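You operate a simulated robot arm through the tools that you are given. There is no shell and no other tool.

The job below is to be done with a simulated robot arm. You get a single attempt, and the scene is never put back.

JOB
Dry the sand in the blue bin, scoop some into the orange pot, blue lid on.
Fine: selector to HIGH, switch on till the sand turns pale, switch off, then one red scoop, spilling none; scoop back. The other pots stay empty; spare lids and yellow bar stay.
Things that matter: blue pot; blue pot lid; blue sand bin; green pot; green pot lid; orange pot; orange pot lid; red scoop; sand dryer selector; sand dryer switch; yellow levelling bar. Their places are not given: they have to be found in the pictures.

It is judged by the outcome, as a careful person would: the job done as asked, and still so three seconds after it is handed in. It fails if anything else is knocked over, pushed out of place, dropped, spilled or broken. Lids that push on must go on centred and level and be pressed home; caps that screw on are set level and turned clockwise until they are tight.

ROBOT AND FRAMES
A 7-joint arm with a two-finger parallel gripper, fixed in place. Base frame: the origin is on the floor under the middle of its stand, x ahead of it, y to its left, z up. Lengths are in mm, angles in rad, forces in N, time in s.
It reaches about 1479 mm from its shoulder. Its first joint turns from -2.897 to 2.897 rad. Payload 4.4 kg.
The tool frame sits at the grasp point between the pads (the TCP): z along the fingers, y along the line on which they close. The tips reach 23 mm beyond it. Largest opening 94 mm; finger width 38, thickness 10; the body of the gripper, 54 by 96 mm, starts 39 mm behind the TCP.
Orientation is told as [roll, pitch, yaw] about the base's x, y, z axes, in that order, counted from this pose: with the fingers straight down and closing along the base's y, the tool's x points along the base's -x, its y along +y and its z along -z.

CONTROLS
- The arm moves only by the tool step_arm. Its argument "motion" is a list that holds one entry, the list of rows, each a list of 7 numbers: the shift along the base's x, y, z in units of 400 mm (1.0 is 400 mm), then the turn, a rotation vector about the base's x, y, z in units of 90 degrees (1.0 is 90 degrees), then the gripper command, from -1 (fully open) to 1 (shut), values between in proportion. In form: [[[dx, dy, dz, ax, ay, az, grip], ...]]. A call has 1 to 20 rows; each row is the pose to reach, as a shift and turn from the pose commanded when the call began. A call with a number of a shift or a turn outside -1 to 1 is refused whole. Rows are played at 5 a second. More than 50 mm and 0.15 rad between two rows, or a gripper value outside its range, and nothing of the call is played. A pose out of reach is approached as far as the arm can. The call stops where the force on the tool passes 90 N (or 10 N more than at its start, if that is more) or the arm is blocked; 0.2 s more then pass. Each finger travels about 72 mm/s and halts on what it meets, pressing with about 36 N; the grip force reading is that of the motor and also rises with nothing between the fingers. The clock runs only during rows and for 0.2 s after the last one: add rows that repeat a pose to give the fingers time. The reply holds the time, the measured pose of the TCP, the force on the tool along the base axes, the opening and the grip force, in the units named above and with some noise, with the torque about the TCP (base axes, N m) and any sound that the robot's microphone picked up, and new pictures: "pictures" is both (left out), scene, wrist or none.
- Cameras (640 x 400 px; columns grow to the right, rows downward): "scene" is fixed at [68.3, 499, 1499.8]; the picture's right is [0.00, -1.00, 0.00], its down [-0.73, -0.00, -0.68] and it looks along [0.68, 0.00, -0.73] (base axes); focal length 315 px, centre (320, 200). "wrist" rides on the gripper at [86, 16, -74] in the tool frame; the picture's right is [-0.18, 0.98, 0.00], its down [-0.58, -0.11, -0.81] and it looks along [-0.79, -0.15, 0.59] (tool axes); focal length 243 px, centre (320, 200).
- probe_pixels(camera, pixels): for up to 12 pixels [column, row] of the newest picture of that camera ("zoom" is the newest enlarged one), the place [x, y, z] in the base frame of the surface seen there, good to about 2 mm, but the place of the scene camera against the robot may be out by one fixed shift of up to 25 mm in any direction. It takes no simulated time.
- zoom(camera, box): a new picture of the part [left, top, right, bottom] of that camera's present view, enlarged. It takes no simulated time.
- sign_off(): hands the job in; it is judged then, once.

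Open the gripper and draw the arm clear of the work before you hand the job in, unless the task says otherwise.

The tools are called after "Request:" by a JSON object that holds its "name" and its "arguments". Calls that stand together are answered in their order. step_arm: Moves the arm, as the interface text tells. Its arguments: {"type":"object","properties":{"motion":{"type":"array","items":{"type":"array","items":{"type":"array","items":{"type":"number"}}}},"pictures":{"type":"string","enum":["both","scene","wrist","none"]}},"required":["motion"]} The other tools are called the same way: probe_pixels (camera, pixels) gives the place of the surface under pixels of a picture; zoom (camera, box) takes an enlarged picture of a part of a camera's view; sign_off () hands the job in.

At the start:

```text
t: 0.0
ee_pos: [545.5, 381.5, 1191.9]
orientation: [0.001, 0.001, -0.001]
force: [0.2, -0.8, -0.3]
ft_torque: [0.0, 0.0, 0.03]
opening: 94.1
gripper_force: 0.0
```

scene: 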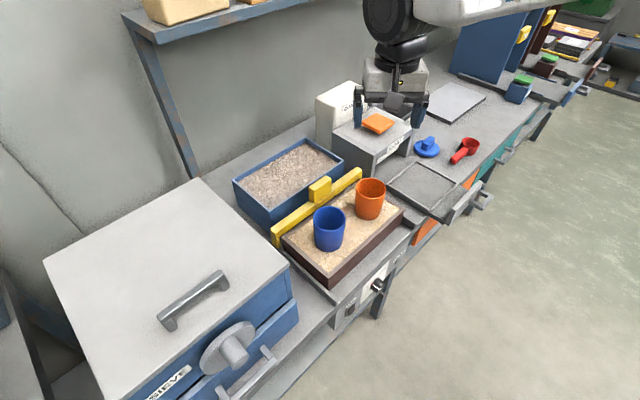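
wrist: 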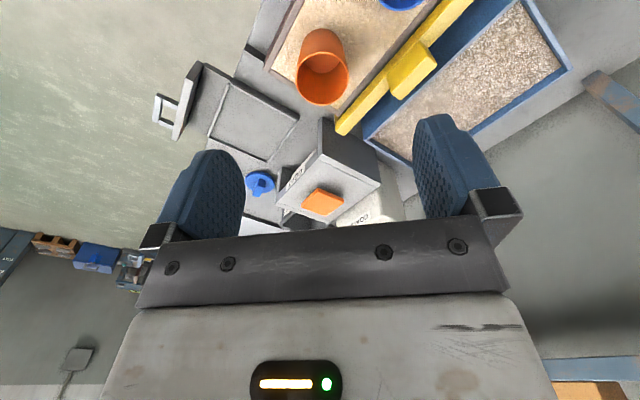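

The first pictures show the blue bin at about (288,175), orange pot (370,198), blue pot (329,228), blue lid (427,147) and red scoop (465,150). I zoom in to see the details before moving.

Request:
{"name": "zoom", "arguments": {"camera": "scene", "box": [220, 120, 420, 245]}}

Request:
{"name": "zoom", "arguments": {"camera": "scene", "box": [380, 70, 540, 170]}}

Request:
{"name": "zoom", "arguments": {"camera": "scene", "box": [270, 220, 430, 320]}}

Request:
{"name": "zoom", "arguments": {"camera": "scene", "box": [300, 70, 460, 170]}}

```text
3.20 times, centred on (320, 182) of scene
```

zoom: 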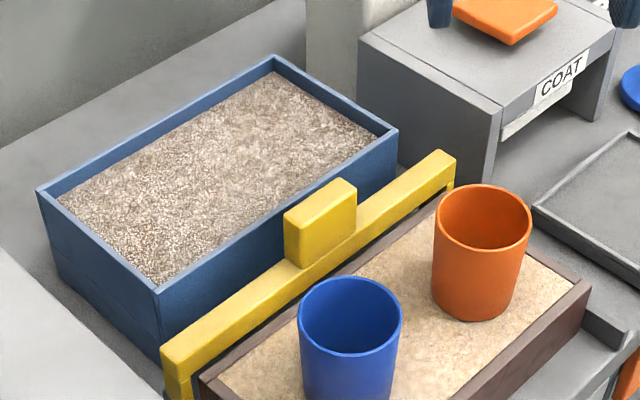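

```text
4.00 times, centred on (460, 120) of scene
```

zoom: 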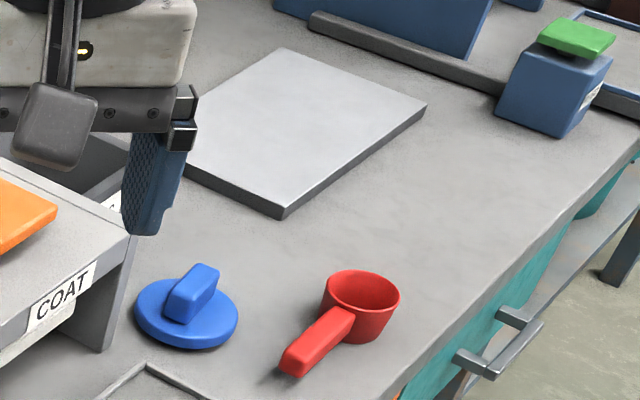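

```text
4.00 times, centred on (350, 270) of scene
```

zoom: 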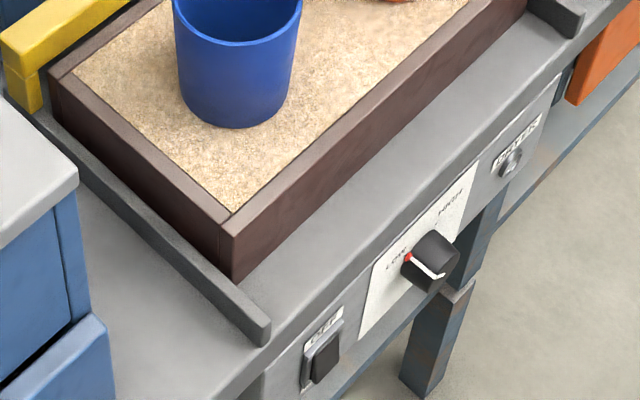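

```text
4.00 times, centred on (380, 120) of scene
```

zoom: 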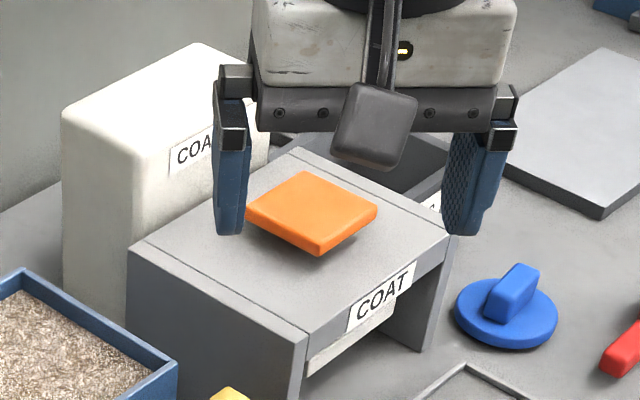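

The front panel shows a rocker under a label near (350,312), a selector knob at (378,285) and something at (398,258). I probe the main objects' places.

Request:
{"name": "probe_pixels", "arguments": {"camera": "scene", "pixels": [[288, 175], [370, 185], [329, 212], [428, 150], [470, 147], [455, 160], [380, 122], [350, 312], [378, 285], [398, 259], [319, 190], [450, 100]]}}

Request:
{"name": "probe_pixels", "arguments": {"camera": "wrist", "pixels": [[322, 200], [258, 178], [264, 190], [320, 60], [325, 92], [398, 65], [343, 125], [465, 5], [490, 70], [260, 110], [350, 180], [240, 30]]}}

Request:
{"name": "zoom", "arguments": {"camera": "wrist", "box": [220, 100, 420, 240]}}

Request:
{"name": "zoom", "arguments": {"camera": "scene", "box": [440, 0, 640, 125]}}

```text
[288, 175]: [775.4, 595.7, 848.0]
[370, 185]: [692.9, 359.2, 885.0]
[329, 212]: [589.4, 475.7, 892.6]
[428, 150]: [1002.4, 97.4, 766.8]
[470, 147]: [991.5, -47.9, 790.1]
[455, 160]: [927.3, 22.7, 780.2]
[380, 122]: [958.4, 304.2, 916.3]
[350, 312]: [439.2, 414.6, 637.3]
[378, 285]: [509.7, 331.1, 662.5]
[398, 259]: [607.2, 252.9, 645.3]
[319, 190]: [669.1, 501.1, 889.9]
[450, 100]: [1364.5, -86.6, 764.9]
```

```text
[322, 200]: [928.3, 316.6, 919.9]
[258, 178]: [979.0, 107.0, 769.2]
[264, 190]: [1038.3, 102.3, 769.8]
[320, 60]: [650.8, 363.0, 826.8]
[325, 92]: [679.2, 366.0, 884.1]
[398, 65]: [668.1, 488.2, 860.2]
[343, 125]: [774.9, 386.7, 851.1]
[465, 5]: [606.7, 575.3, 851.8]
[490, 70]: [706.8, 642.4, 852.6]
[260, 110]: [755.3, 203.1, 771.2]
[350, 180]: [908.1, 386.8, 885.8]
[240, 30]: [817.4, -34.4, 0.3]
```

```text
2.86 times, centred on (320, 170) of wrist
```

zoom: 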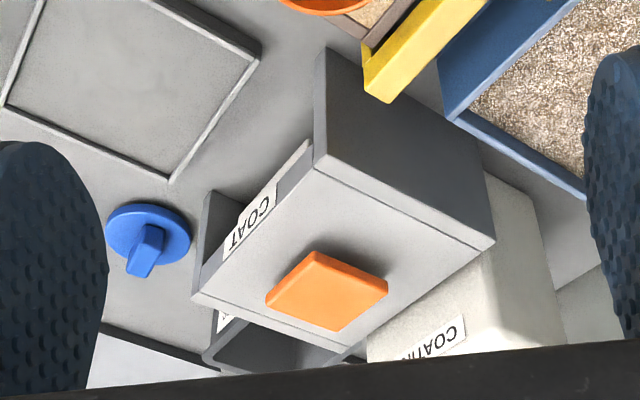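

```text
3.20 times, centred on (540, 62) of scene
```

zoom: 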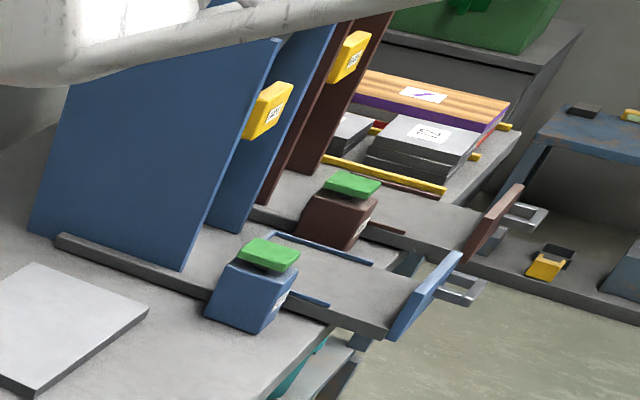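

No green pot is visible yet; I probe bin, base-board and bench edges for the layout before moving to look further.

Request:
{"name": "probe_pixels", "arguments": {"camera": "scene", "pixels": [[234, 181], [270, 211], [342, 162], [306, 139], [275, 237], [361, 173], [284, 240], [328, 278], [404, 211], [330, 300], [280, 180], [250, 185]]}}

Request:
{"name": "probe_pixels", "arguments": {"camera": "scene", "pixels": [[357, 187], [384, 191], [371, 180], [370, 216], [316, 215], [343, 215], [329, 207], [328, 247], [475, 146], [463, 142], [470, 156], [451, 161]]}}

Request:
{"name": "zoom", "arguments": {"camera": "scene", "box": [330, 240, 410, 290]}}

Request:
{"name": "zoom", "arguments": {"camera": "scene", "box": [325, 280, 405, 330]}}

```text
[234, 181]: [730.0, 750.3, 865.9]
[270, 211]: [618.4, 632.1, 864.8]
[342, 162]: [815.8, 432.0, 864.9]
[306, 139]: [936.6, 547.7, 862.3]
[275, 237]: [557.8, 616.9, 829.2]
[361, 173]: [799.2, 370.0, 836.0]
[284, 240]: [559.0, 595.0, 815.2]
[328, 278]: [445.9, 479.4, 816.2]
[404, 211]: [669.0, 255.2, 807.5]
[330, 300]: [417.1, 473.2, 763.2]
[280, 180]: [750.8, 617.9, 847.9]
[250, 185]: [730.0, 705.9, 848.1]
```

```text
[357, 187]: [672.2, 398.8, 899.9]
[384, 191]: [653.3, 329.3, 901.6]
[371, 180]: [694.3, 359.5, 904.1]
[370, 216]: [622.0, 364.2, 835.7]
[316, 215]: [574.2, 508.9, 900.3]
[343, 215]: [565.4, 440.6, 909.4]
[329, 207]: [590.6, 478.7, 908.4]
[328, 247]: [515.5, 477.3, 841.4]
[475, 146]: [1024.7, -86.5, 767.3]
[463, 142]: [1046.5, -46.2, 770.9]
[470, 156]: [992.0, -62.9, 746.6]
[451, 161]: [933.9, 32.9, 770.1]
```

```text
8.00 times, centred on (370, 265) of scene
```

zoom: 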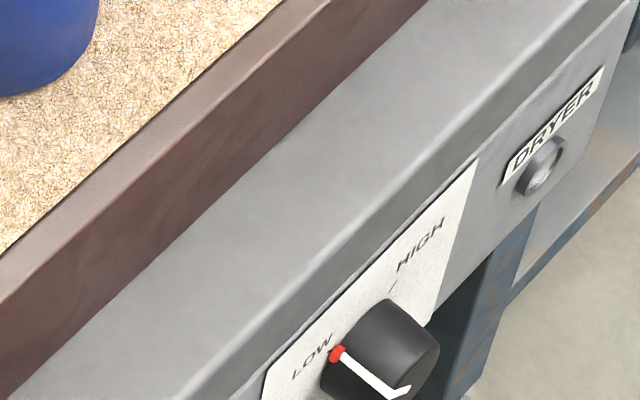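

```text
8.00 times, centred on (365, 305) of scene
```

zoom: 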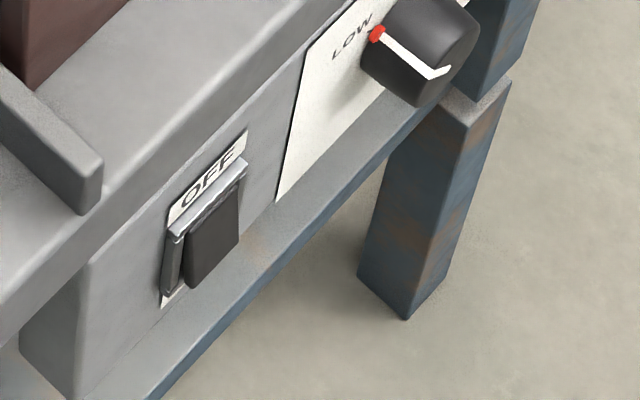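

The bench runs along about (0.7,-0.7) and its front panel faces (-0.7,-0.7) toward the robot. I move back and turn the gripper 45° so the wrist camera looks squarely into the bench, staying high.

Request:
{"name": "step_arm", "arguments": {"motion": [[[-0.075, -0.05, 0, 0, 0, 0.0625, -1], [-0.15, -0.1, 0, 0, 0, 0.125, -1], [-0.225, -0.15, 0, 0, 0, 0.1875, -1], [-0.3, -0.2, 0, 0, 0, 0.25, -1], [-0.375, -0.25, 0, 0, 0, 0.3125, -1], [-0.45, -0.3, 0, 0, 0, 0.375, -1], [-0.525, -0.35, 0, 0, 0, 0.4375, -1], [-0.6, -0.4, 0, 0, 0, 0.5, -1], [-0.6, -0.4, 0, 0, 0, 0.5, -1]]], "pictures": "both"}}

```text
t: 2.0
ee_pos: [305.5, 220.1, 1190.5]
orientation: [-0.001, 0.0, 0.787]
force: [0.1, 0.3, 0.1]
ft_torque: [0.02, 0.01, 0.0]
opening: 94.2
gripper_force: 0.1
```

scene: 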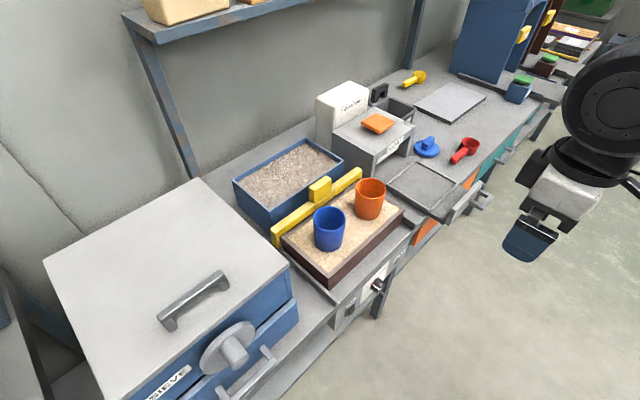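
wrist: 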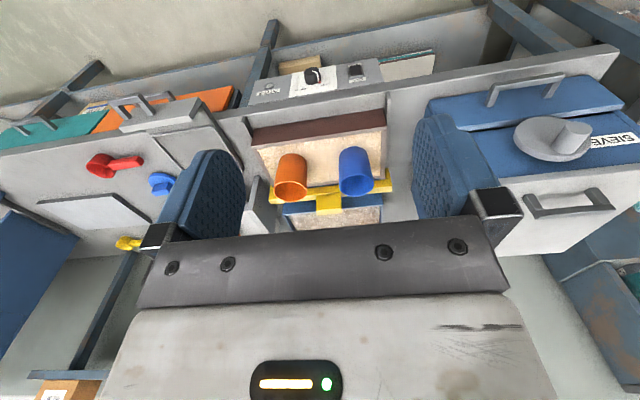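

The arm is clear of the scene now; there's a yellow item at (413,79) and a dark open box at (398,105). I zoom in on these and on the wrist view of the panel.

Request:
{"name": "zoom", "arguments": {"camera": "scene", "box": [360, 60, 500, 150]}}

Request:
{"name": "zoom", "arguments": {"camera": "wrist", "box": [230, 50, 410, 160]}}

Request:
{"name": "zoom", "arguments": {"camera": "scene", "box": [0, 180, 340, 400]}}

Request:
{"name": "zoom", "arguments": {"camera": "wrist", "box": [0, 60, 260, 230]}}

```text
4.44 times, centred on (430, 105) of scene
```

zoom: 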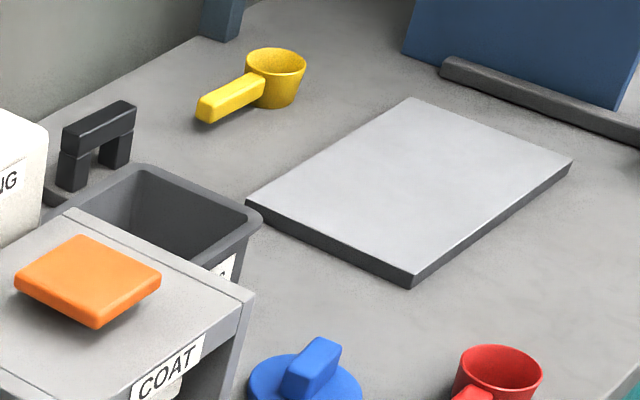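

```text
3.56 times, centred on (320, 105) of wrist
```

zoom: 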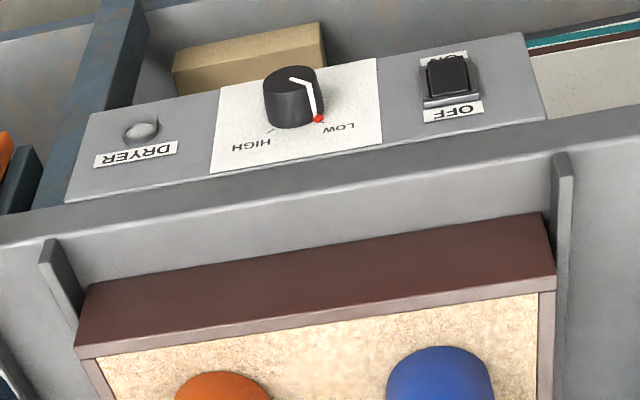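

```text
1.82 times, centred on (170, 290) of scene
```

zoom: 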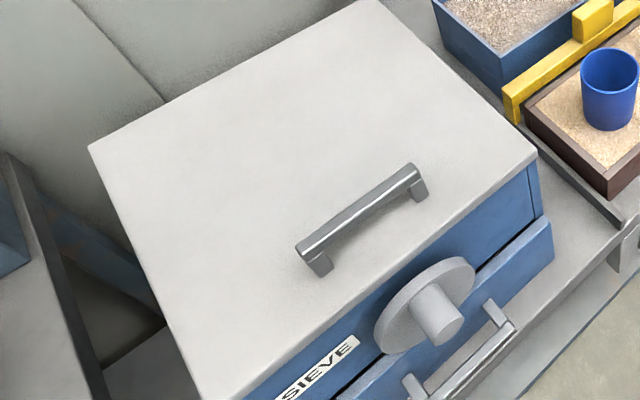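

```text
2.35 times, centred on (130, 145) of wrist
```

zoom: 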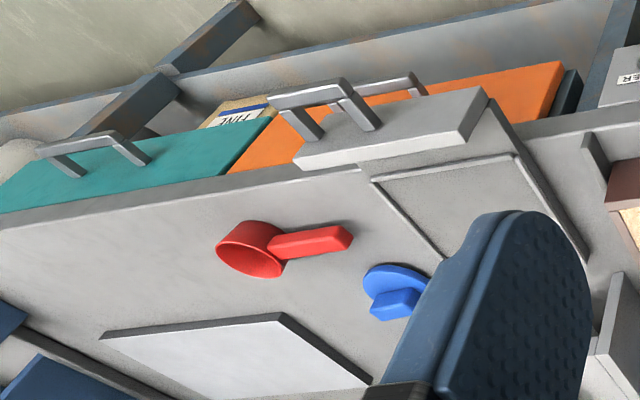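

The panel from left to right shows the rocker under OFF (ON at its foot), knob pointing to LOW with HIGH to its right, and the dryer lamp. I lower the arm in front of the panel with a 45° tilt to look at it squarely.

Request:
{"name": "step_arm", "arguments": {"motion": [[[0.016, 0, -0.1, 0.0354, -0.0354, 0, -1], [0.032, 0, -0.2, 0.0707, -0.0707, 0, -1], [0.048, 0, -0.3, 0.106, -0.106, 0, -1], [0.064, 0, -0.4, 0.1414, -0.1414, 0, -1], [0.08, 0, -0.5, 0.177, -0.177, 0, -1], [0.096, 0, -0.6, 0.212, -0.212, 0, -1], [0.112, 0, -0.7, 0.2475, -0.2475, 0, -1], [0.128, 0, -0.8, 0.283, -0.283, 0, -1], [0.144, 0, -0.9, 0.318, -0.318, 0, -1], [0.16, 0, -1.0, 0.3536, -0.3536, 0, -1], [0.16, 0, -1.0, 0.3536, -0.3536, 0, -1]]], "pictures": "both"}}

```text
t: 4.6
ee_pos: [357.9, 214.6, 752.7]
orientation: [0.037, -0.696, 0.76]
force: [-0.4, 0.0, 0.3]
ft_torque: [0.0, 0.02, 0.03]
opening: 94.2
gripper_force: 0.1
out of reach, approached as far as the arm can: row 10
stopped in row 11: the arm was blocked; the commanded pose is now the measured one
```

scene: 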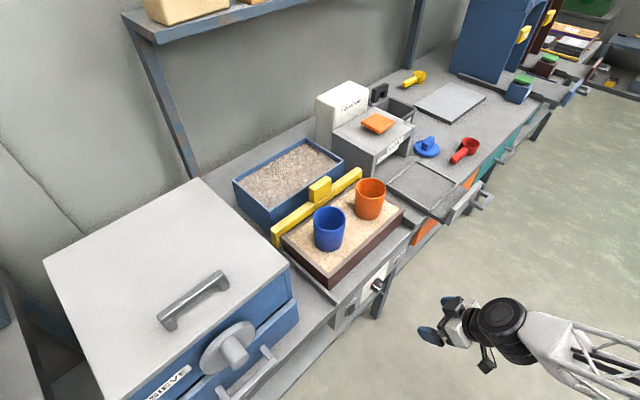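
wrist: 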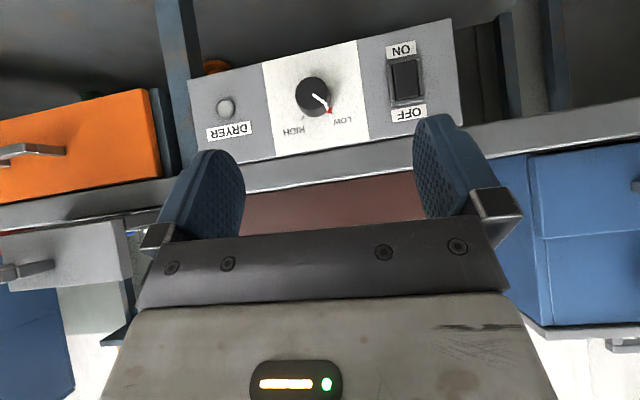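

The panel is now in view: knob (313,95), switch (405,80), ON at foot and OFF at head. I zoom and probe for exact places.

Request:
{"name": "zoom", "arguments": {"camera": "wrist", "box": [180, 10, 480, 190]}}

Request:
{"name": "probe_pixels", "arguments": {"camera": "wrist", "pixels": [[205, 110], [270, 140], [360, 120], [440, 100], [430, 40], [250, 85], [315, 93], [300, 95], [325, 85], [405, 80], [405, 95], [405, 65]]}}

Request:
{"name": "zoom", "arguments": {"camera": "wrist", "box": [280, 60, 350, 140]}}

Request:
{"name": "zoom", "arguments": {"camera": "wrist", "box": [370, 30, 440, 130]}}

```text
2.13 times, centred on (330, 100) of wrist
```

zoom: 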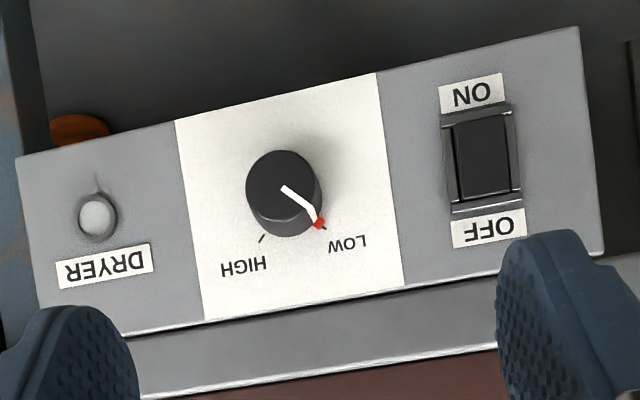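

```text
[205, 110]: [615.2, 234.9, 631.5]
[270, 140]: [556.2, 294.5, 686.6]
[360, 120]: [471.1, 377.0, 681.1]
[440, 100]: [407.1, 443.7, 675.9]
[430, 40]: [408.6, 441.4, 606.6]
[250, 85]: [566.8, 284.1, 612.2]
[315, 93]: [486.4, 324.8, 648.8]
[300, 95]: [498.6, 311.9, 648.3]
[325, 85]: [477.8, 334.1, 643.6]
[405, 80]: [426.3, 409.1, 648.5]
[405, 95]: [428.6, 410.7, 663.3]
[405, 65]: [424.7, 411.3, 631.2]
```

```text
5.00 times, centred on (315, 100) of wrist
```

zoom: 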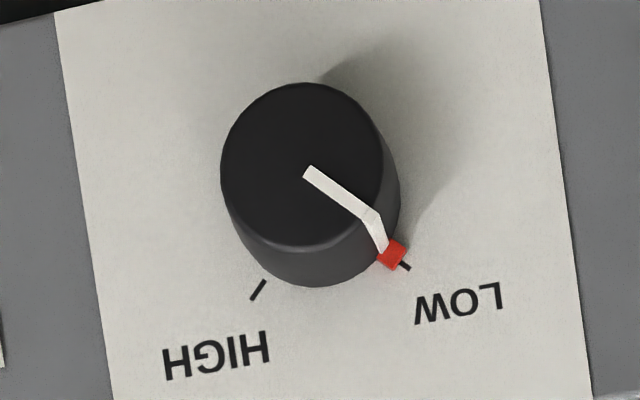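

```text
4.00 times, centred on (405, 80) of wrist
```

zoom: 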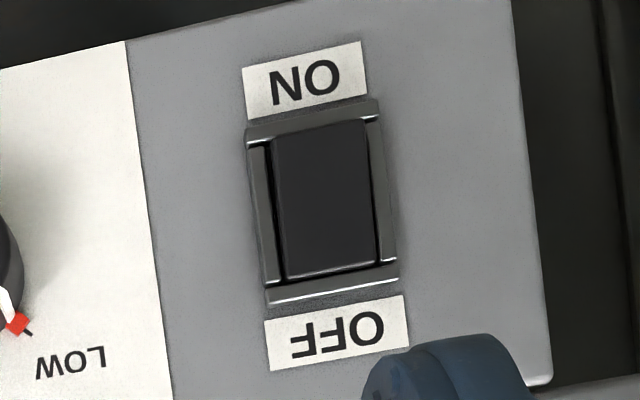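

Panel is a vertical plane at n=601 mm (along (0.707,0.707)), knob face 27 mm proud. I probe the knob rim, the two tick marks, and rocker edges.

Request:
{"name": "probe_pixels", "arguments": {"camera": "wrist", "pixels": [[331.6, 113], [302.6, 118], [297, 93], [326, 93], [311.6, 78.5], [311.6, 107], [329, 110], [302, 82], [322, 82], [394, 80], [417, 80], [405, 100]]}}

Request:
{"name": "zoom", "arguments": {"camera": "wrist", "box": [290, 70, 340, 130]}}

```text
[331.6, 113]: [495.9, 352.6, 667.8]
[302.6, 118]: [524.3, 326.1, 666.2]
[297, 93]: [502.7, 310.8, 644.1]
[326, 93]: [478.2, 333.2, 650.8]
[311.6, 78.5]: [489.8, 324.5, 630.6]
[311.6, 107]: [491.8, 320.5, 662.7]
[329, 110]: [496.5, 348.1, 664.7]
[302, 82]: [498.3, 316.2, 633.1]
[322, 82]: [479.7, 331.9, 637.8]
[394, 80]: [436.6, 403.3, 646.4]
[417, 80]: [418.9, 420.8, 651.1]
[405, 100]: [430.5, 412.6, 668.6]
```

```text
6.67 times, centred on (315, 100) of wrist
```

zoom: 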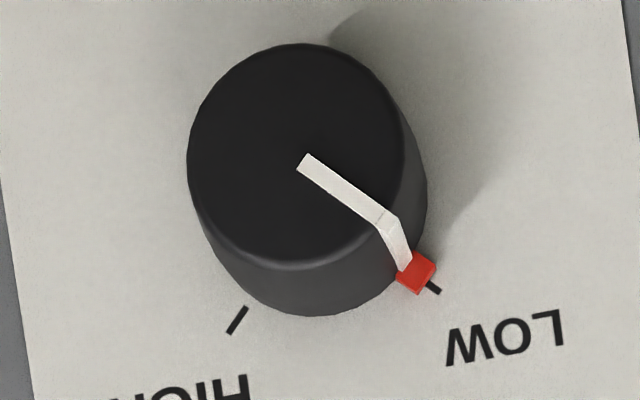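

Knob centre: a≈119.5, z≈647, radius 16.5, ticks at ±45°, so it needs a 90° clockwise turn. I test whether the arm can point horizontally at the panel from a standoff.

Request:
{"name": "step_arm", "arguments": {"motion": [[[0.02, 0.0127, -0.0165, 0.0478, -0.0507, -0.001, -1], [0.041, 0.0254, -0.033, 0.0955, -0.1014, -0.002, -1], [0.0615, 0.038, -0.0494, 0.143, -0.152, -0.003, -1], [0.082, 0.051, -0.066, 0.191, -0.203, -0.004, -1], [0.1025, 0.0636, -0.0823, 0.239, -0.2535, -0.005, -1], [0.123, 0.0763, -0.099, 0.2865, -0.304, -0.006, -1], [0.1435, 0.089, -0.115, 0.334, -0.355, -0.007, -1], [0.164, 0.1018, -0.132, 0.382, -0.4056, -0.008, -1], [0.164, 0.1018, -0.132, 0.382, -0.4056, -0.008, -1]]], "pictures": "both"}}

```text
t: 6.8
ee_pos: [450.2, 252.9, 770.3]
orientation: [3.102, -1.491, -2.301]
force: [0.4, -0.7, -0.9]
ft_torque: [0.04, 0.02, -0.01]
opening: 94.1
gripper_force: 0.0
out of reach, approached as far as the arm can: row 1, 2, 3, 4, 7, 8, 9
stopped in row 9: the arm was blocked; the commanded pose is now the measured one
```

scene: 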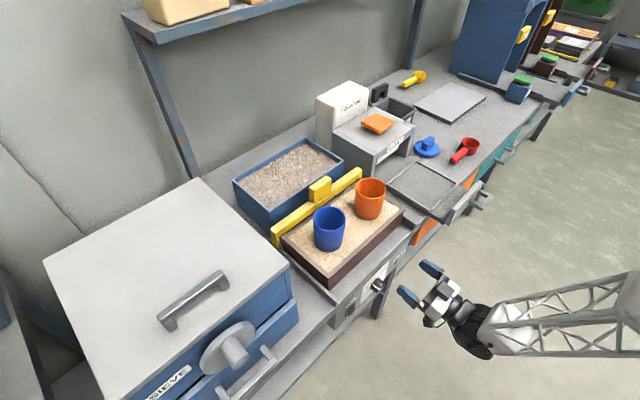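
wrist: 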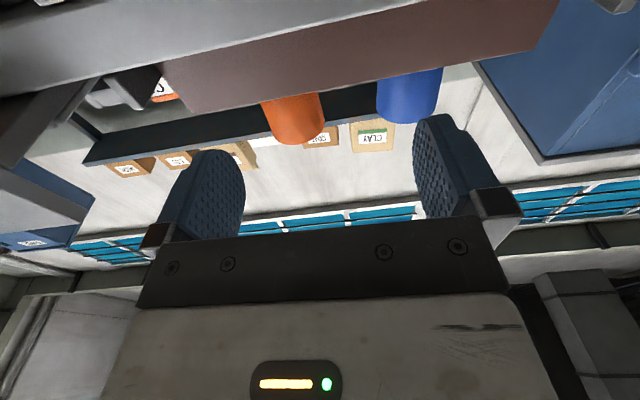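

It got to a horizontal pointing at z=770, so lower poses run out of wrist travel. I try 20° below horizontal closer to the panel, still ~10 cm short of it.

Request:
{"name": "step_arm", "arguments": {"motion": [[[0.008, 0.022, -0.04, -0.0386, 0.0386, -0.002, -1], [0.016, 0.044, -0.08, -0.0772, 0.0772, -0.004, -1], [0.024, 0.067, -0.12, -0.116, 0.116, -0.006, -1], [0.032, 0.089, -0.16, -0.1544, 0.1544, -0.008, -1], [0.04, 0.111, -0.2, -0.193, 0.193, -0.01, -1], [0.04, 0.111, -0.2, -0.193, 0.193, -0.01, -1]]], "pictures": "both"}}

```text
t: 8.2
ee_pos: [467.5, 296.8, 690.0]
orientation: [0.034, -1.221, 0.752]
force: [0.3, 0.4, 0.3]
ft_torque: [-0.01, 0.03, 0.02]
opening: 94.1
gripper_force: 0.1
```

scene: 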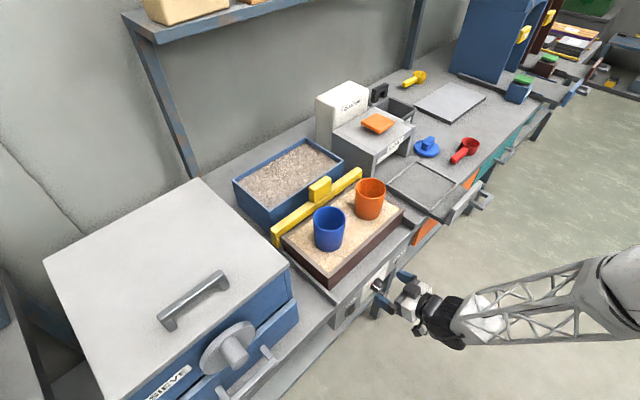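
wrist: 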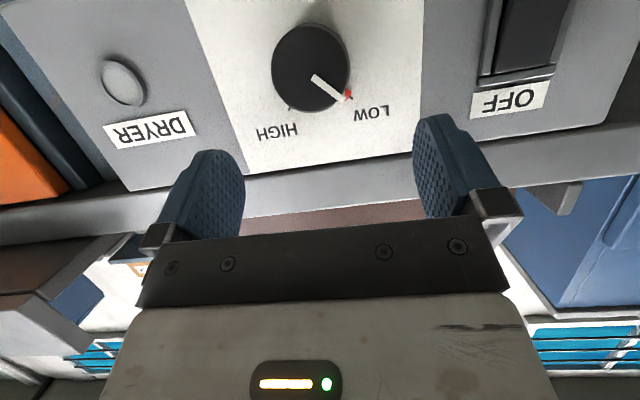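

20° below horizontal is reachable, with the knob at (312,68) centred between the fingers. I test the start roll (-45° about the knob axis) at knob height from a standoff.

Request:
{"name": "step_arm", "arguments": {"motion": [[[-0.0034, -0.0027, -0.018, -0.0598, -0.0598, 0, -1], [-0.0068, -0.0054, -0.036, -0.1196, -0.1196, 0, -1], [-0.0102, -0.008, -0.054, -0.1794, -0.1794, 0, -1], [-0.0136, -0.0107, -0.072, -0.2392, -0.2392, 0, -1], [-0.017, -0.0134, -0.09, -0.299, -0.299, 0, -1], [-0.0205, -0.016, -0.1075, -0.3588, -0.3588, 0, -1], [-0.0205, -0.016, -0.1075, -0.3588, -0.3588, 0, -1]]], "pictures": "both"}}

```text
t: 9.8
ee_pos: [467.8, 295.9, 689.1]
orientation: [0.034, -1.22, 0.752]
force: [0.8, -0.4, -0.1]
ft_torque: [-0.04, -0.05, 0.0]
opening: 93.9
gripper_force: 0.1
out of reach, approached as far as the arm can: row 1, 2, 3, 4, 5, 6, 7
```

scene: 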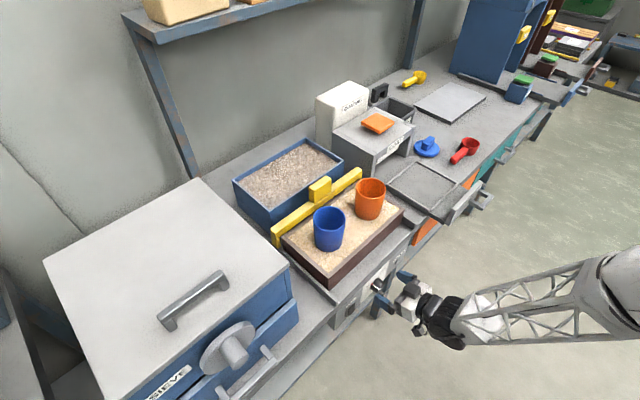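
wrist: 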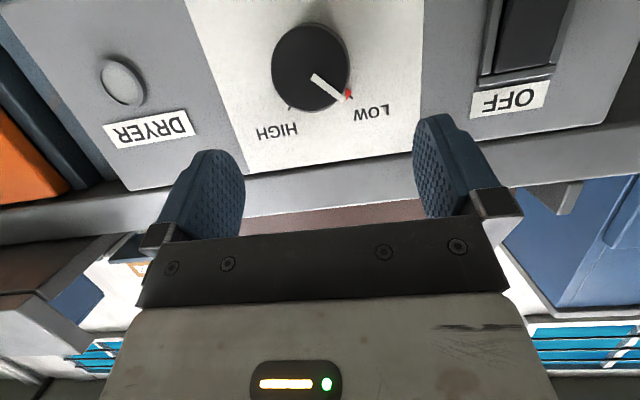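

The arm refused that roll outright (likely a wrist-joint limit in that direction). I check with a small plain move how the commanded pose is now counted, going down 43 mm to knob height with no roll.

Request:
{"name": "step_arm", "arguments": {"motion": [[[0, 0, 0, 0, 0, 0, -1], [0, 0, -0.02, 0, 0, 0, -1]]], "pictures": "none"}}

```text
t: 10.4
ee_pos: [467.1, 296.8, 682.3]
orientation: [0.05, -1.219, 0.74]
force: [-0.1, 0.5, 1.2]
ft_torque: [0.0, -0.02, -0.01]
opening: 94.1
gripper_force: 0.0
```

That worked, so the commanded pose equals the measured one. I go down to knob height at n≈530 and then roll the positive way.

Request:
{"name": "step_arm", "arguments": {"motion": [[[-0.01, -0.008, -0.044, 0, 0, 0, -1], [-0.02, -0.016, -0.0875, 0, 0, 0, -1], [-0.02, -0.016, -0.0875, 0, 0, 0, -1]]], "pictures": "both"}}

```text
t: 11.2
ee_pos: [466.6, 287.5, 655.1]
orientation: [0.092, -1.215, 0.702]
force: [-0.9, 0.3, -0.1]
ft_torque: [-0.04, -0.03, -0.03]
opening: 93.8
gripper_force: 0.0
out of reach, approached as far as the arm can: row 1, 2, 3
```

scene: 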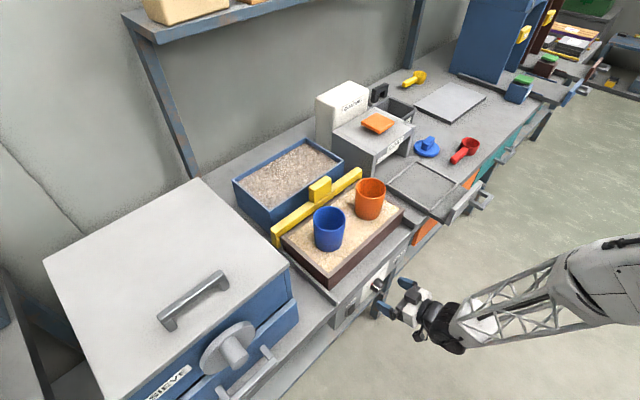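
wrist: 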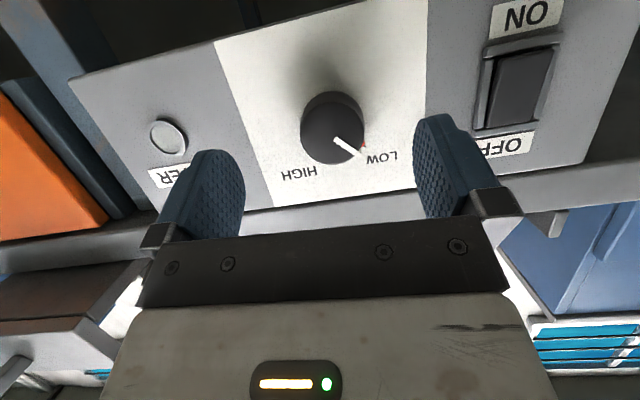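

It again deviated toward positive roll, so the limit is on the negative-roll side. I now roll +45° about the knob axis at the standoff while settling at knob height.

Request:
{"name": "step_arm", "arguments": {"motion": [[[0, 0, 0, 0.0565, 0.0565, 0, -1], [0, 0, 0, 0.113, 0.113, 0, -1], [-0.005, 0.002, -0.005, 0.1695, 0.1695, 0, -1], [-0.01, 0.004, -0.01, 0.226, 0.226, 0, -1], [-0.015, 0.006, -0.015, 0.2825, 0.2825, 0, -1], [-0.018, 0.007, -0.02, 0.339, 0.339, 0, -1], [-0.018, 0.007, -0.02, 0.339, 0.339, 0, -1]]], "pictures": "wrist"}}

```text
t: 12.8
ee_pos: [459.0, 289.7, 645.5]
orientation: [1.229, -0.742, -0.304]
force: [0.4, 0.8, 0.5]
ft_torque: [0.02, 0.01, 0.0]
opening: 94.2
gripper_force: 0.0
```

wrist: 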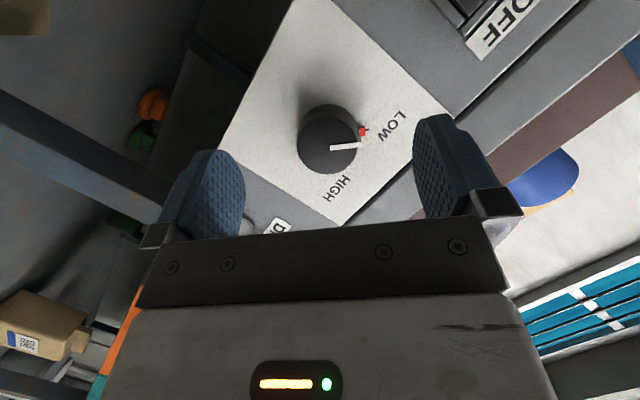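

Positive roll works precisely, and I can see orange and green items on a shelf beneath the bench at (152,104) and (140,135) — the spare lids/green pot. I test rolling on to +90° and +135°.

Request:
{"name": "step_arm", "arguments": {"motion": [[[0, 0, 0, 0.059, 0.059, 0, -1], [0, 0, 0, 0.118, 0.118, 0, -1], [0, 0, 0, 0.177, 0.177, 0, -1], [0, 0, 0, 0.236, 0.236, 0, -1], [0, 0, 0, 0.295, 0.295, 0, -1], [0, 0, 0, 0.3535, 0.3535, 0, -1], [0, 0, 0, 0.412, 0.412, 0, -1], [0, 0, 0, 0.471, 0.471, 0, -1], [0, 0, 0, 0.53, 0.53, 0, -1], [0, 0, 0, 0.53, 0.53, 0, -1]]], "pictures": "both"}}

```text
t: 15.0
ee_pos: [458.9, 287.9, 645.9]
orientation: [1.704, 0.349, -0.411]
force: [-0.3, 0.2, -0.3]
ft_torque: [0.02, 0.01, -0.03]
opening: 93.9
gripper_force: 0.2
```

scene: 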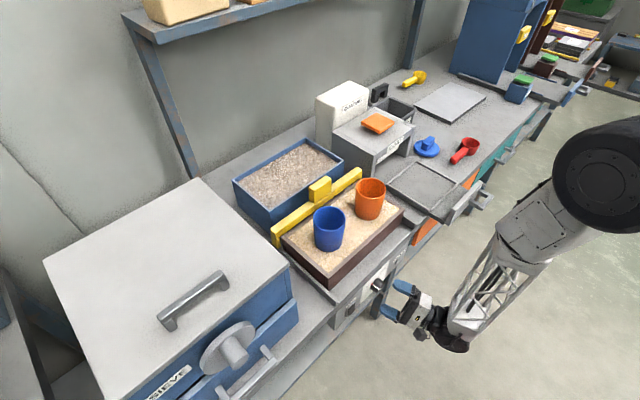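
wrist: 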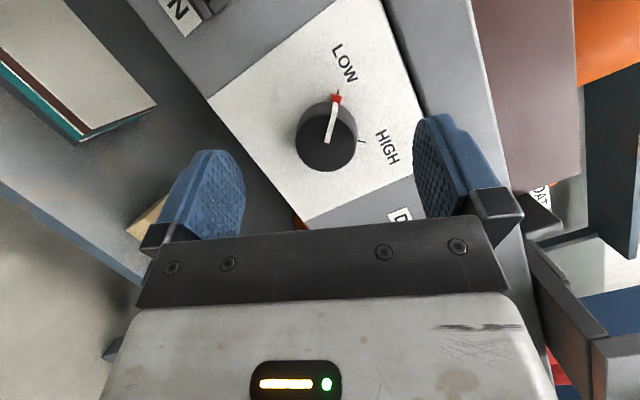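

Roll up to ~112° is available, so I can turn from 20° to 110°. First I measure the knob again from this close view, plus the bench lip above it.

Request:
{"name": "probe_pixels", "arguments": {"camera": "wrist", "pixels": [[299, 140], [354, 140], [327, 114], [327, 164], [327, 140], [400, 120], [430, 60], [450, 100], [480, 120], [337, 95], [361, 141], [250, 110]]}}

Request:
{"name": "zoom", "arguments": {"camera": "wrist", "box": [280, 80, 380, 190]}}

```text
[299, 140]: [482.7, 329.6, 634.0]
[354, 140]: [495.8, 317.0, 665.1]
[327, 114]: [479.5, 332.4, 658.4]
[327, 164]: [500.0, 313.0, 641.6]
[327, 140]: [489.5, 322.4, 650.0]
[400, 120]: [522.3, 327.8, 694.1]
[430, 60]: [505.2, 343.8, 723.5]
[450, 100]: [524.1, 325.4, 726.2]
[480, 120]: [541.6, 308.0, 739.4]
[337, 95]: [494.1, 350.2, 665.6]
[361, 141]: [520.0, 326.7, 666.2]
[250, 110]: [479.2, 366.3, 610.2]
```

```text
3.64 times, centred on (330, 135) of wrist
```

zoom: 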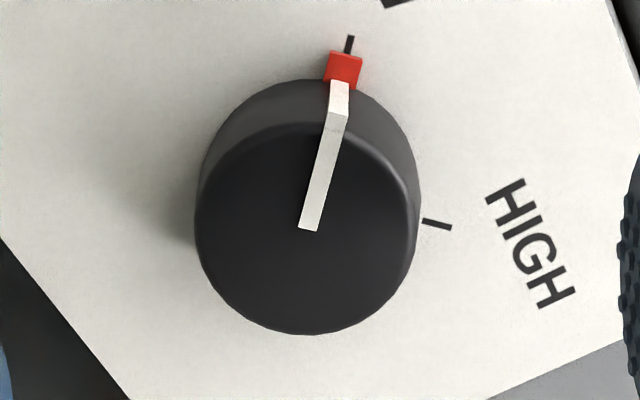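

Knob centre is at about a=118.5, z=648.5, and the front is flush at n=601. I roll back to 20° with the fingers opened to 60 mm, still at the standoff.

Request:
{"name": "step_arm", "arguments": {"motion": [[[0, 0, 0, -0.066, -0.066, 0, -0.28], [0, 0, 0, -0.132, -0.132, 0, -0.28], [0, 0, 0, -0.198, -0.198, 0, -0.28], [0, 0, 0, -0.264, -0.264, 0, -0.28], [0, 0, 0, -0.33, -0.33, 0, -0.28], [0, 0, 0, -0.396, -0.396, 0, -0.28], [0, 0, 0, -0.462, -0.462, 0, -0.28], [0, 0, 0, -0.528, -0.528, 0, -0.28], [0, 0, 0, -0.594, -0.594, 0, -0.28], [0, 0, 0, -0.66, -0.66, 0, -0.28], [0, 0, 0.003, -0.7266, -0.7266, 0, -0.28], [0, 0, 0.003, -0.7266, -0.7266, 0, -0.28]]], "pictures": "wrist"}}

```text
t: 17.6
ee_pos: [457.9, 290.0, 647.6]
orientation: [0.781, -1.097, 0.064]
force: [0.2, -0.1, 0.1]
ft_torque: [0.01, 0.02, -0.01]
opening: 60.1
gripper_force: 0.0
```

wrist: 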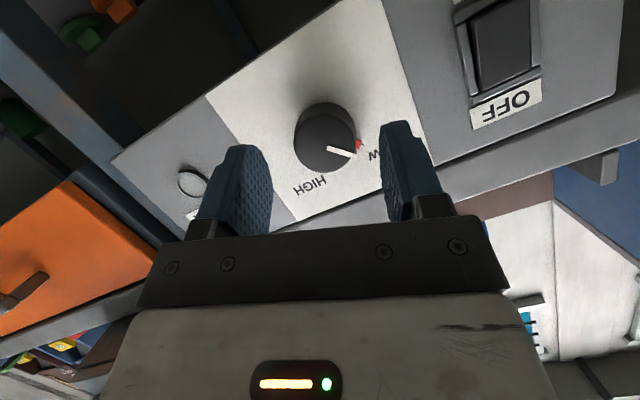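

The fingers straddle the knob at (327,138) with 60 mm opening. I advance 37 mm along the knob axis and close on it.

Request:
{"name": "step_arm", "arguments": {"motion": [[[0.0164, 0.0164, 0.0005, 0, 0, 0, -0.28], [0.0327, 0.0327, 0.001, 0, 0, 0, -0.28], [0.049, 0.049, 0.0015, 0, 0, 0, -0.28], [0.0654, 0.0654, 0.002, 0, 0, 0, -0.28], [0.0654, 0.0654, 0.002, 0, 0, 0, -0.28]]], "pictures": "wrist"}}

```text
t: 18.8
ee_pos: [484.9, 315.5, 648.4]
orientation: [0.781, -1.095, 0.061]
force: [0.2, 0.4, 0.1]
ft_torque: [0.01, -0.04, 0.01]
opening: 60.3
gripper_force: 0.0
```

wrist: 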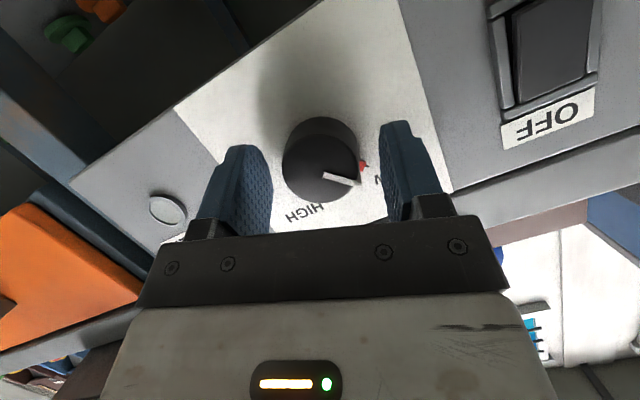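

The knob sits between the pads at (320,160); n≈566, no contact force. I close the gripper on it.

Request:
{"name": "step_arm", "arguments": {"motion": [[[0, 0, 0, 0, 0, 0, 0.2], [0, 0, 0, 0, 0, 0, 0.6], [0, 0, 0, 0, 0, 0, 1], [0, 0, 0, 0, 0, 0, 1]]], "pictures": "wrist"}}

```text
t: 19.8
ee_pos: [484.8, 316.6, 647.8]
orientation: [0.783, -1.096, 0.061]
force: [18.1, -13.1, -10.2]
ft_torque: [-0.23, 0.18, -0.52]
opening: 40.4
gripper_force: 45.1
```

wrist: 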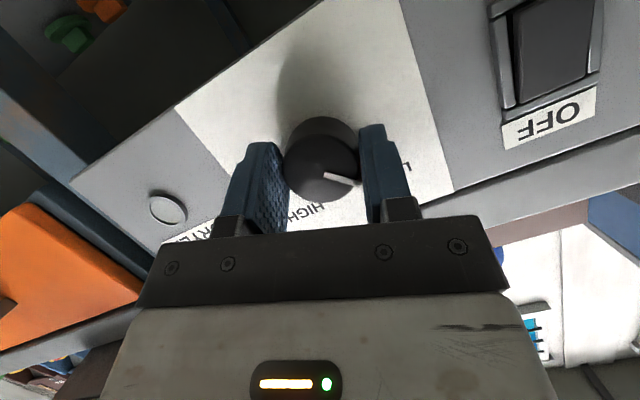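

Only the right-hand finger touches (25 N sideways, opening 40 mm), so I'm about 3 mm off-centre. I open slightly, shift 3 mm toward that side and close again.

Request:
{"name": "step_arm", "arguments": {"motion": [[[0, 0, 0, 0, 0, 0, -0.1], [-0.0053, 0.0053, 0.0028, 0, 0, 0, -0.1], [-0.0053, 0.0053, 0.0028, 0, 0, 0, 0.2], [-0.0053, 0.0053, 0.0028, 0, 0, 0, 0.6], [-0.0053, 0.0053, 0.0028, 0, 0, 0, 1], [-0.0053, 0.0053, 0.0028, 0, 0, 0, 1]]], "pictures": "wrist"}}

```text
t: 21.2
ee_pos: [484.0, 317.3, 648.9]
orientation: [0.781, -1.095, 0.06]
force: [52.7, -42.5, -27.5]
ft_torque: [-0.63, 0.5, -1.39]
opening: 44.8
gripper_force: 36.1
```

wrist: 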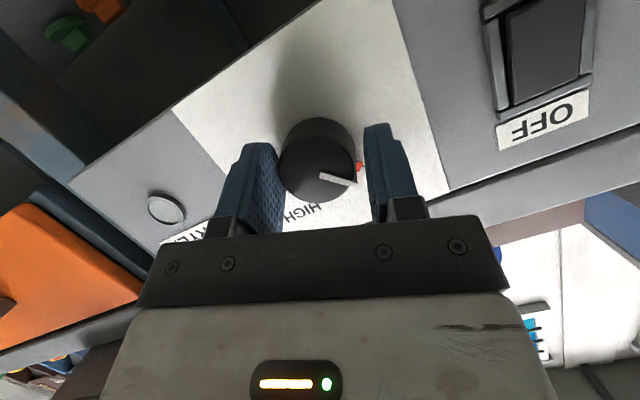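

The gap is now on the other side and the force grew, so I shifted the wrong way. I open, shift 6.2 mm back the other way and close again.

Request:
{"name": "step_arm", "arguments": {"motion": [[[0, 0, 0, 0, 0, 0, -0.15], [0, 0, 0, 0, 0, 0, -0.15], [0.0103, -0.0103, -0.0053, 0, 0, 0, -0.15], [0.0103, -0.0103, -0.0053, 0, 0, 0, 0.1], [0.0103, -0.0103, -0.0053, 0, 0, 0, 0.3], [0.0103, -0.0103, -0.0053, 0, 0, 0, 1], [0.0103, -0.0103, -0.0053, 0, 0, 0, 1]]], "pictures": "wrist"}}

```text
t: 22.8
ee_pos: [486.3, 313.3, 645.5]
orientation: [0.781, -1.097, 0.067]
force: [-54.8, 39.0, 27.6]
ft_torque: [0.71, -0.75, 1.82]
opening: 44.6
gripper_force: 35.9
```

wrist: 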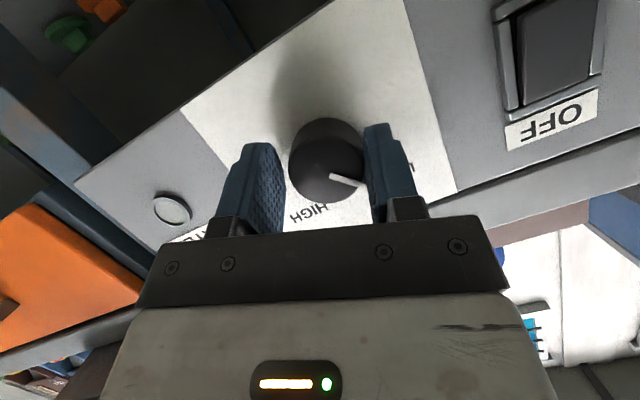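

Forces at the two offsets are equal and opposite, so the knob (about 39 mm across) is centred ~2.4 mm back from here. I open, shift back and close.

Request:
{"name": "step_arm", "arguments": {"motion": [[[0, 0, 0, 0, 0, 0, -0.1], [-0.004, 0.004, 0.002, 0, 0, 0, -0.1], [-0.004, 0.004, 0.002, 0, 0, 0, 0.1], [-0.004, 0.004, 0.002, 0, 0, 0, 0.3], [-0.004, 0.004, 0.002, 0, 0, 0, 1], [-0.004, 0.004, 0.002, 0, 0, 0, 1]]], "pictures": "wrist"}}

```text
t: 24.2
ee_pos: [485.2, 315.3, 647.0]
orientation: [0.781, -1.095, 0.062]
force: [-10.5, 11.6, 10.1]
ft_torque: [0.18, -0.16, 0.48]
opening: 40.1
gripper_force: 45.2
```

wrist: 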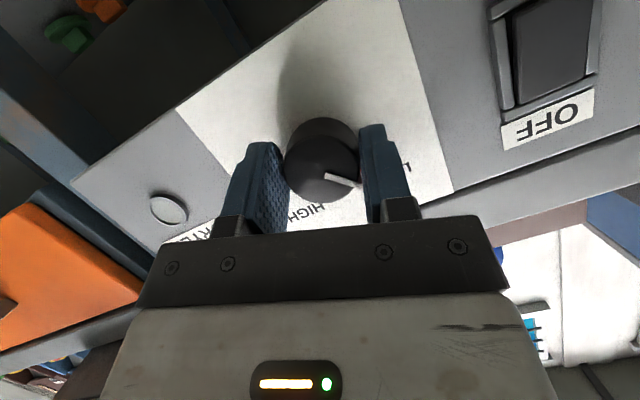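

Grip is now nearly balanced (18 N, 45 N grip, 40 mm). I start turning clockwise: 30° about the knob axis, watching force.

Request:
{"name": "step_arm", "arguments": {"motion": [[[0, 0, 0, 0.047, 0.047, 0, 1], [0, 0, 0, 0.094, 0.094, 0, 1], [0, 0, 0, 0.141, 0.141, 0, 1], [0, 0, 0, 0.188, 0.188, 0, 1], [0, 0, 0, 0.2357, 0.2357, 0, 1], [0, 0, 0, 0.2357, 0.2357, 0, 1]]], "pictures": "wrist"}}

```text
t: 25.6
ee_pos: [484.8, 314.7, 647.6]
orientation: [1.279, -0.667, -0.335]
force: [-28.2, -1.4, 18.0]
ft_torque: [0.46, -0.49, 0.59]
opening: 40.3
gripper_force: 45.2
```

wrist: 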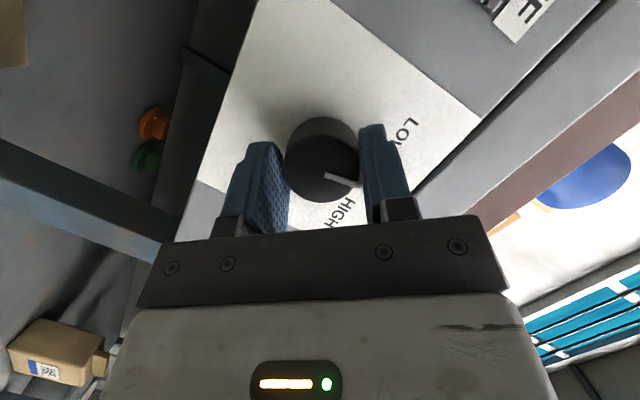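

The pointer keeps its place in the gripper's view while the panel turns, so the knob is turning. I go on by another 30° with a small correction for the side force.

Request:
{"name": "step_arm", "arguments": {"motion": [[[-0.0005, 0.0005, 0.001, 0.047, 0.047, 0, 1], [-0.001, 0.0005, 0.0015, 0.094, 0.094, 0, 1], [-0.0015, 0.0005, 0.0015, 0.141, 0.141, 0, 1], [-0.0015, 0.0005, 0.0015, 0.188, 0.188, 0, 1], [-0.0015, 0.0005, 0.0015, 0.2357, 0.2357, 0, 1], [-0.0015, 0.0005, 0.0015, 0.2357, 0.2357, 0, 1]]], "pictures": "wrist"}}

```text
t: 27.0
ee_pos: [485.2, 314.9, 647.3]
orientation: [1.501, -0.183, -0.431]
force: [12.9, -20.6, -36.9]
ft_torque: [-0.7, 0.67, -0.28]
opening: 40.2
gripper_force: 45.1
```

wrist: 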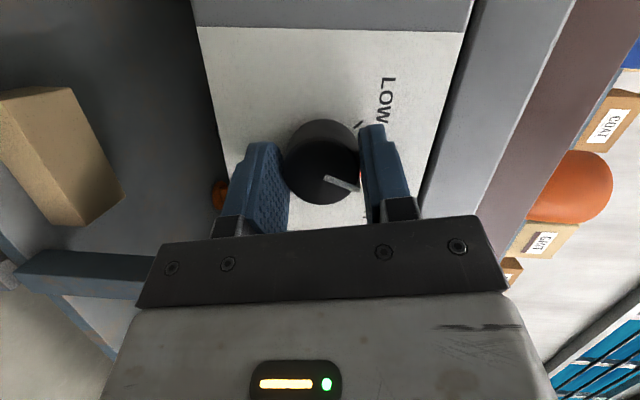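

Force is now 44 N toward +a/-z, so I reverse the correction and turn the last 30°.

Request:
{"name": "step_arm", "arguments": {"motion": [[[0.001, -0.0005, -0.0015, 0.047, 0.047, 0, 1], [0.001, -0.0005, -0.0025, 0.094, 0.094, 0, 1], [0.001, -0.0005, -0.0025, 0.141, 0.141, 0, 1], [0.001, -0.0005, -0.0025, 0.188, 0.188, 0, 1], [0.001, -0.0005, -0.0025, 0.2357, 0.2357, 0, 1], [0.001, -0.0005, -0.0025, 0.2357, 0.2357, 0, 1]]], "pictures": "wrist"}}

```text
t: 28.4
ee_pos: [484.7, 314.6, 646.6]
orientation: [1.684, 0.31, -0.42]
force: [18.0, 4.9, -71.8]
ft_torque: [-1.49, 0.6, -0.38]
opening: 40.3
gripper_force: 45.2
```

wrist: 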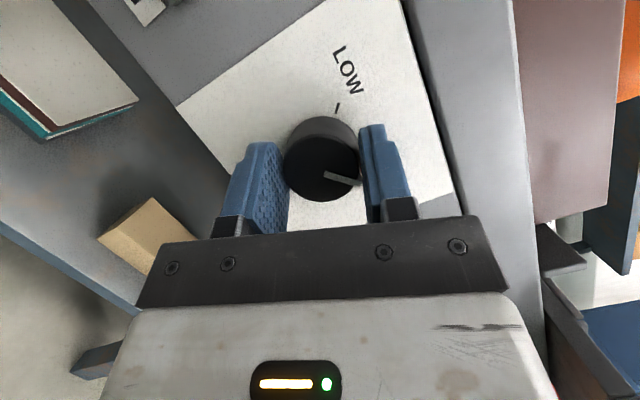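

The knob has turned 90°; there's 72 N downward load, so I lower by 2 mm to relax, then release and back off along the axis.

Request:
{"name": "step_arm", "arguments": {"motion": [[[0, 0, -0.003, 0, 0, 0, 1], [0, 0, -0.005, 0, 0, 0, 1], [0, 0, -0.005, 0, 0, 0, 1]]], "pictures": "none"}}

```text
t: 29.2
ee_pos: [485.9, 313.3, 646.9]
orientation: [1.691, 0.306, -0.416]
force: [-34.1, -16.0, 27.3]
ft_torque: [0.43, -0.76, 0.36]
opening: 40.1
gripper_force: 44.7
```

Load is now moderate; I open to 60 mm and withdraw 40 mm straight back.

Request:
{"name": "step_arm", "arguments": {"motion": [[[0, 0, 0, 0, 0, 0, -0.28], [0, 0, 0, 0, 0, 0, -0.28], [-0.018, -0.018, 0, 0, 0, 0, -0.28], [-0.036, -0.036, 0, 0, 0, 0, -0.28], [-0.054, -0.054, 0, 0, 0, 0, -0.28], [-0.075, -0.075, 0, 0, 0, 0, -0.28], [-0.075, -0.075, 0, 0, 0, 0, -0.28]]], "pictures": "both"}}

```text
t: 30.8
ee_pos: [455.9, 285.1, 645.6]
orientation: [1.684, 0.307, -0.417]
force: [0.0, 0.0, 0.6]
ft_torque: [0.01, -0.02, 0.01]
opening: 60.3
gripper_force: 0.1
```

scene: 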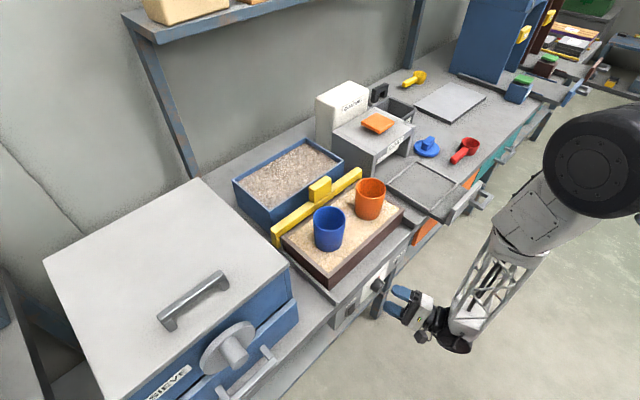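
wrist: 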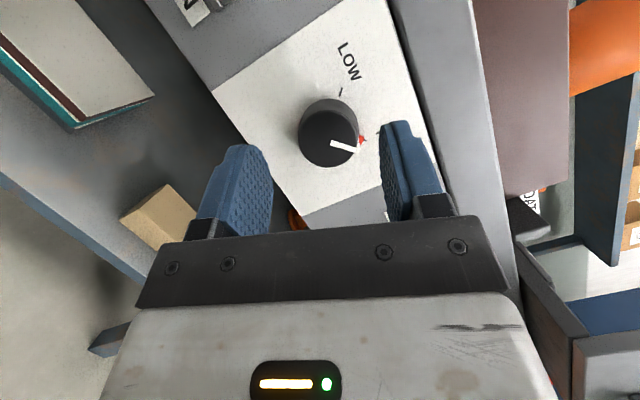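

The red marker is now near the HIGH side; I zoom to check that it meets the HIGH tick.

Request:
{"name": "zoom", "arguments": {"camera": "wrist", "box": [290, 80, 400, 170]}}

Request:
{"name": "zoom", "arguments": {"camera": "scene", "box": [340, 250, 420, 310]}}

```text
4.44 times, centred on (345, 125) of wrist
```

zoom: 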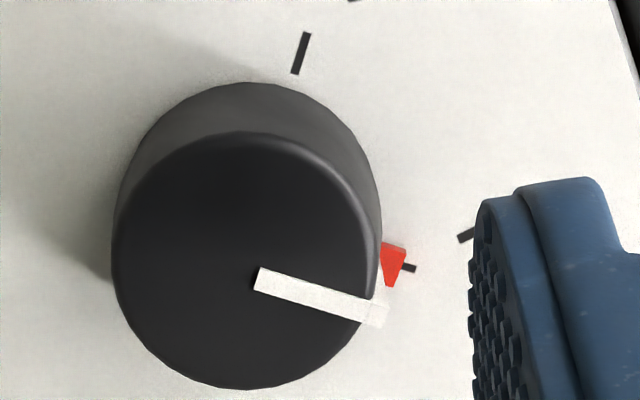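

```text
6.67 times, centred on (380, 280) of scene
```

zoom: 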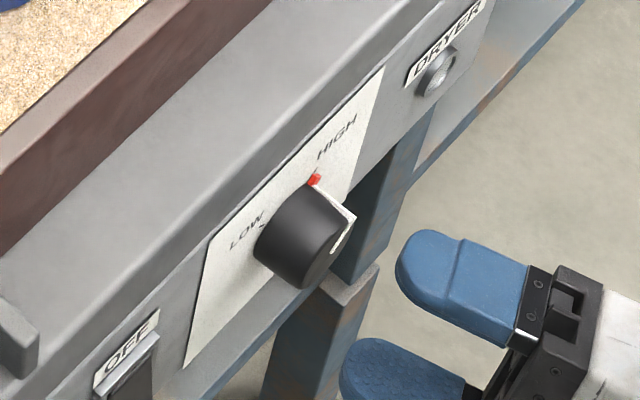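

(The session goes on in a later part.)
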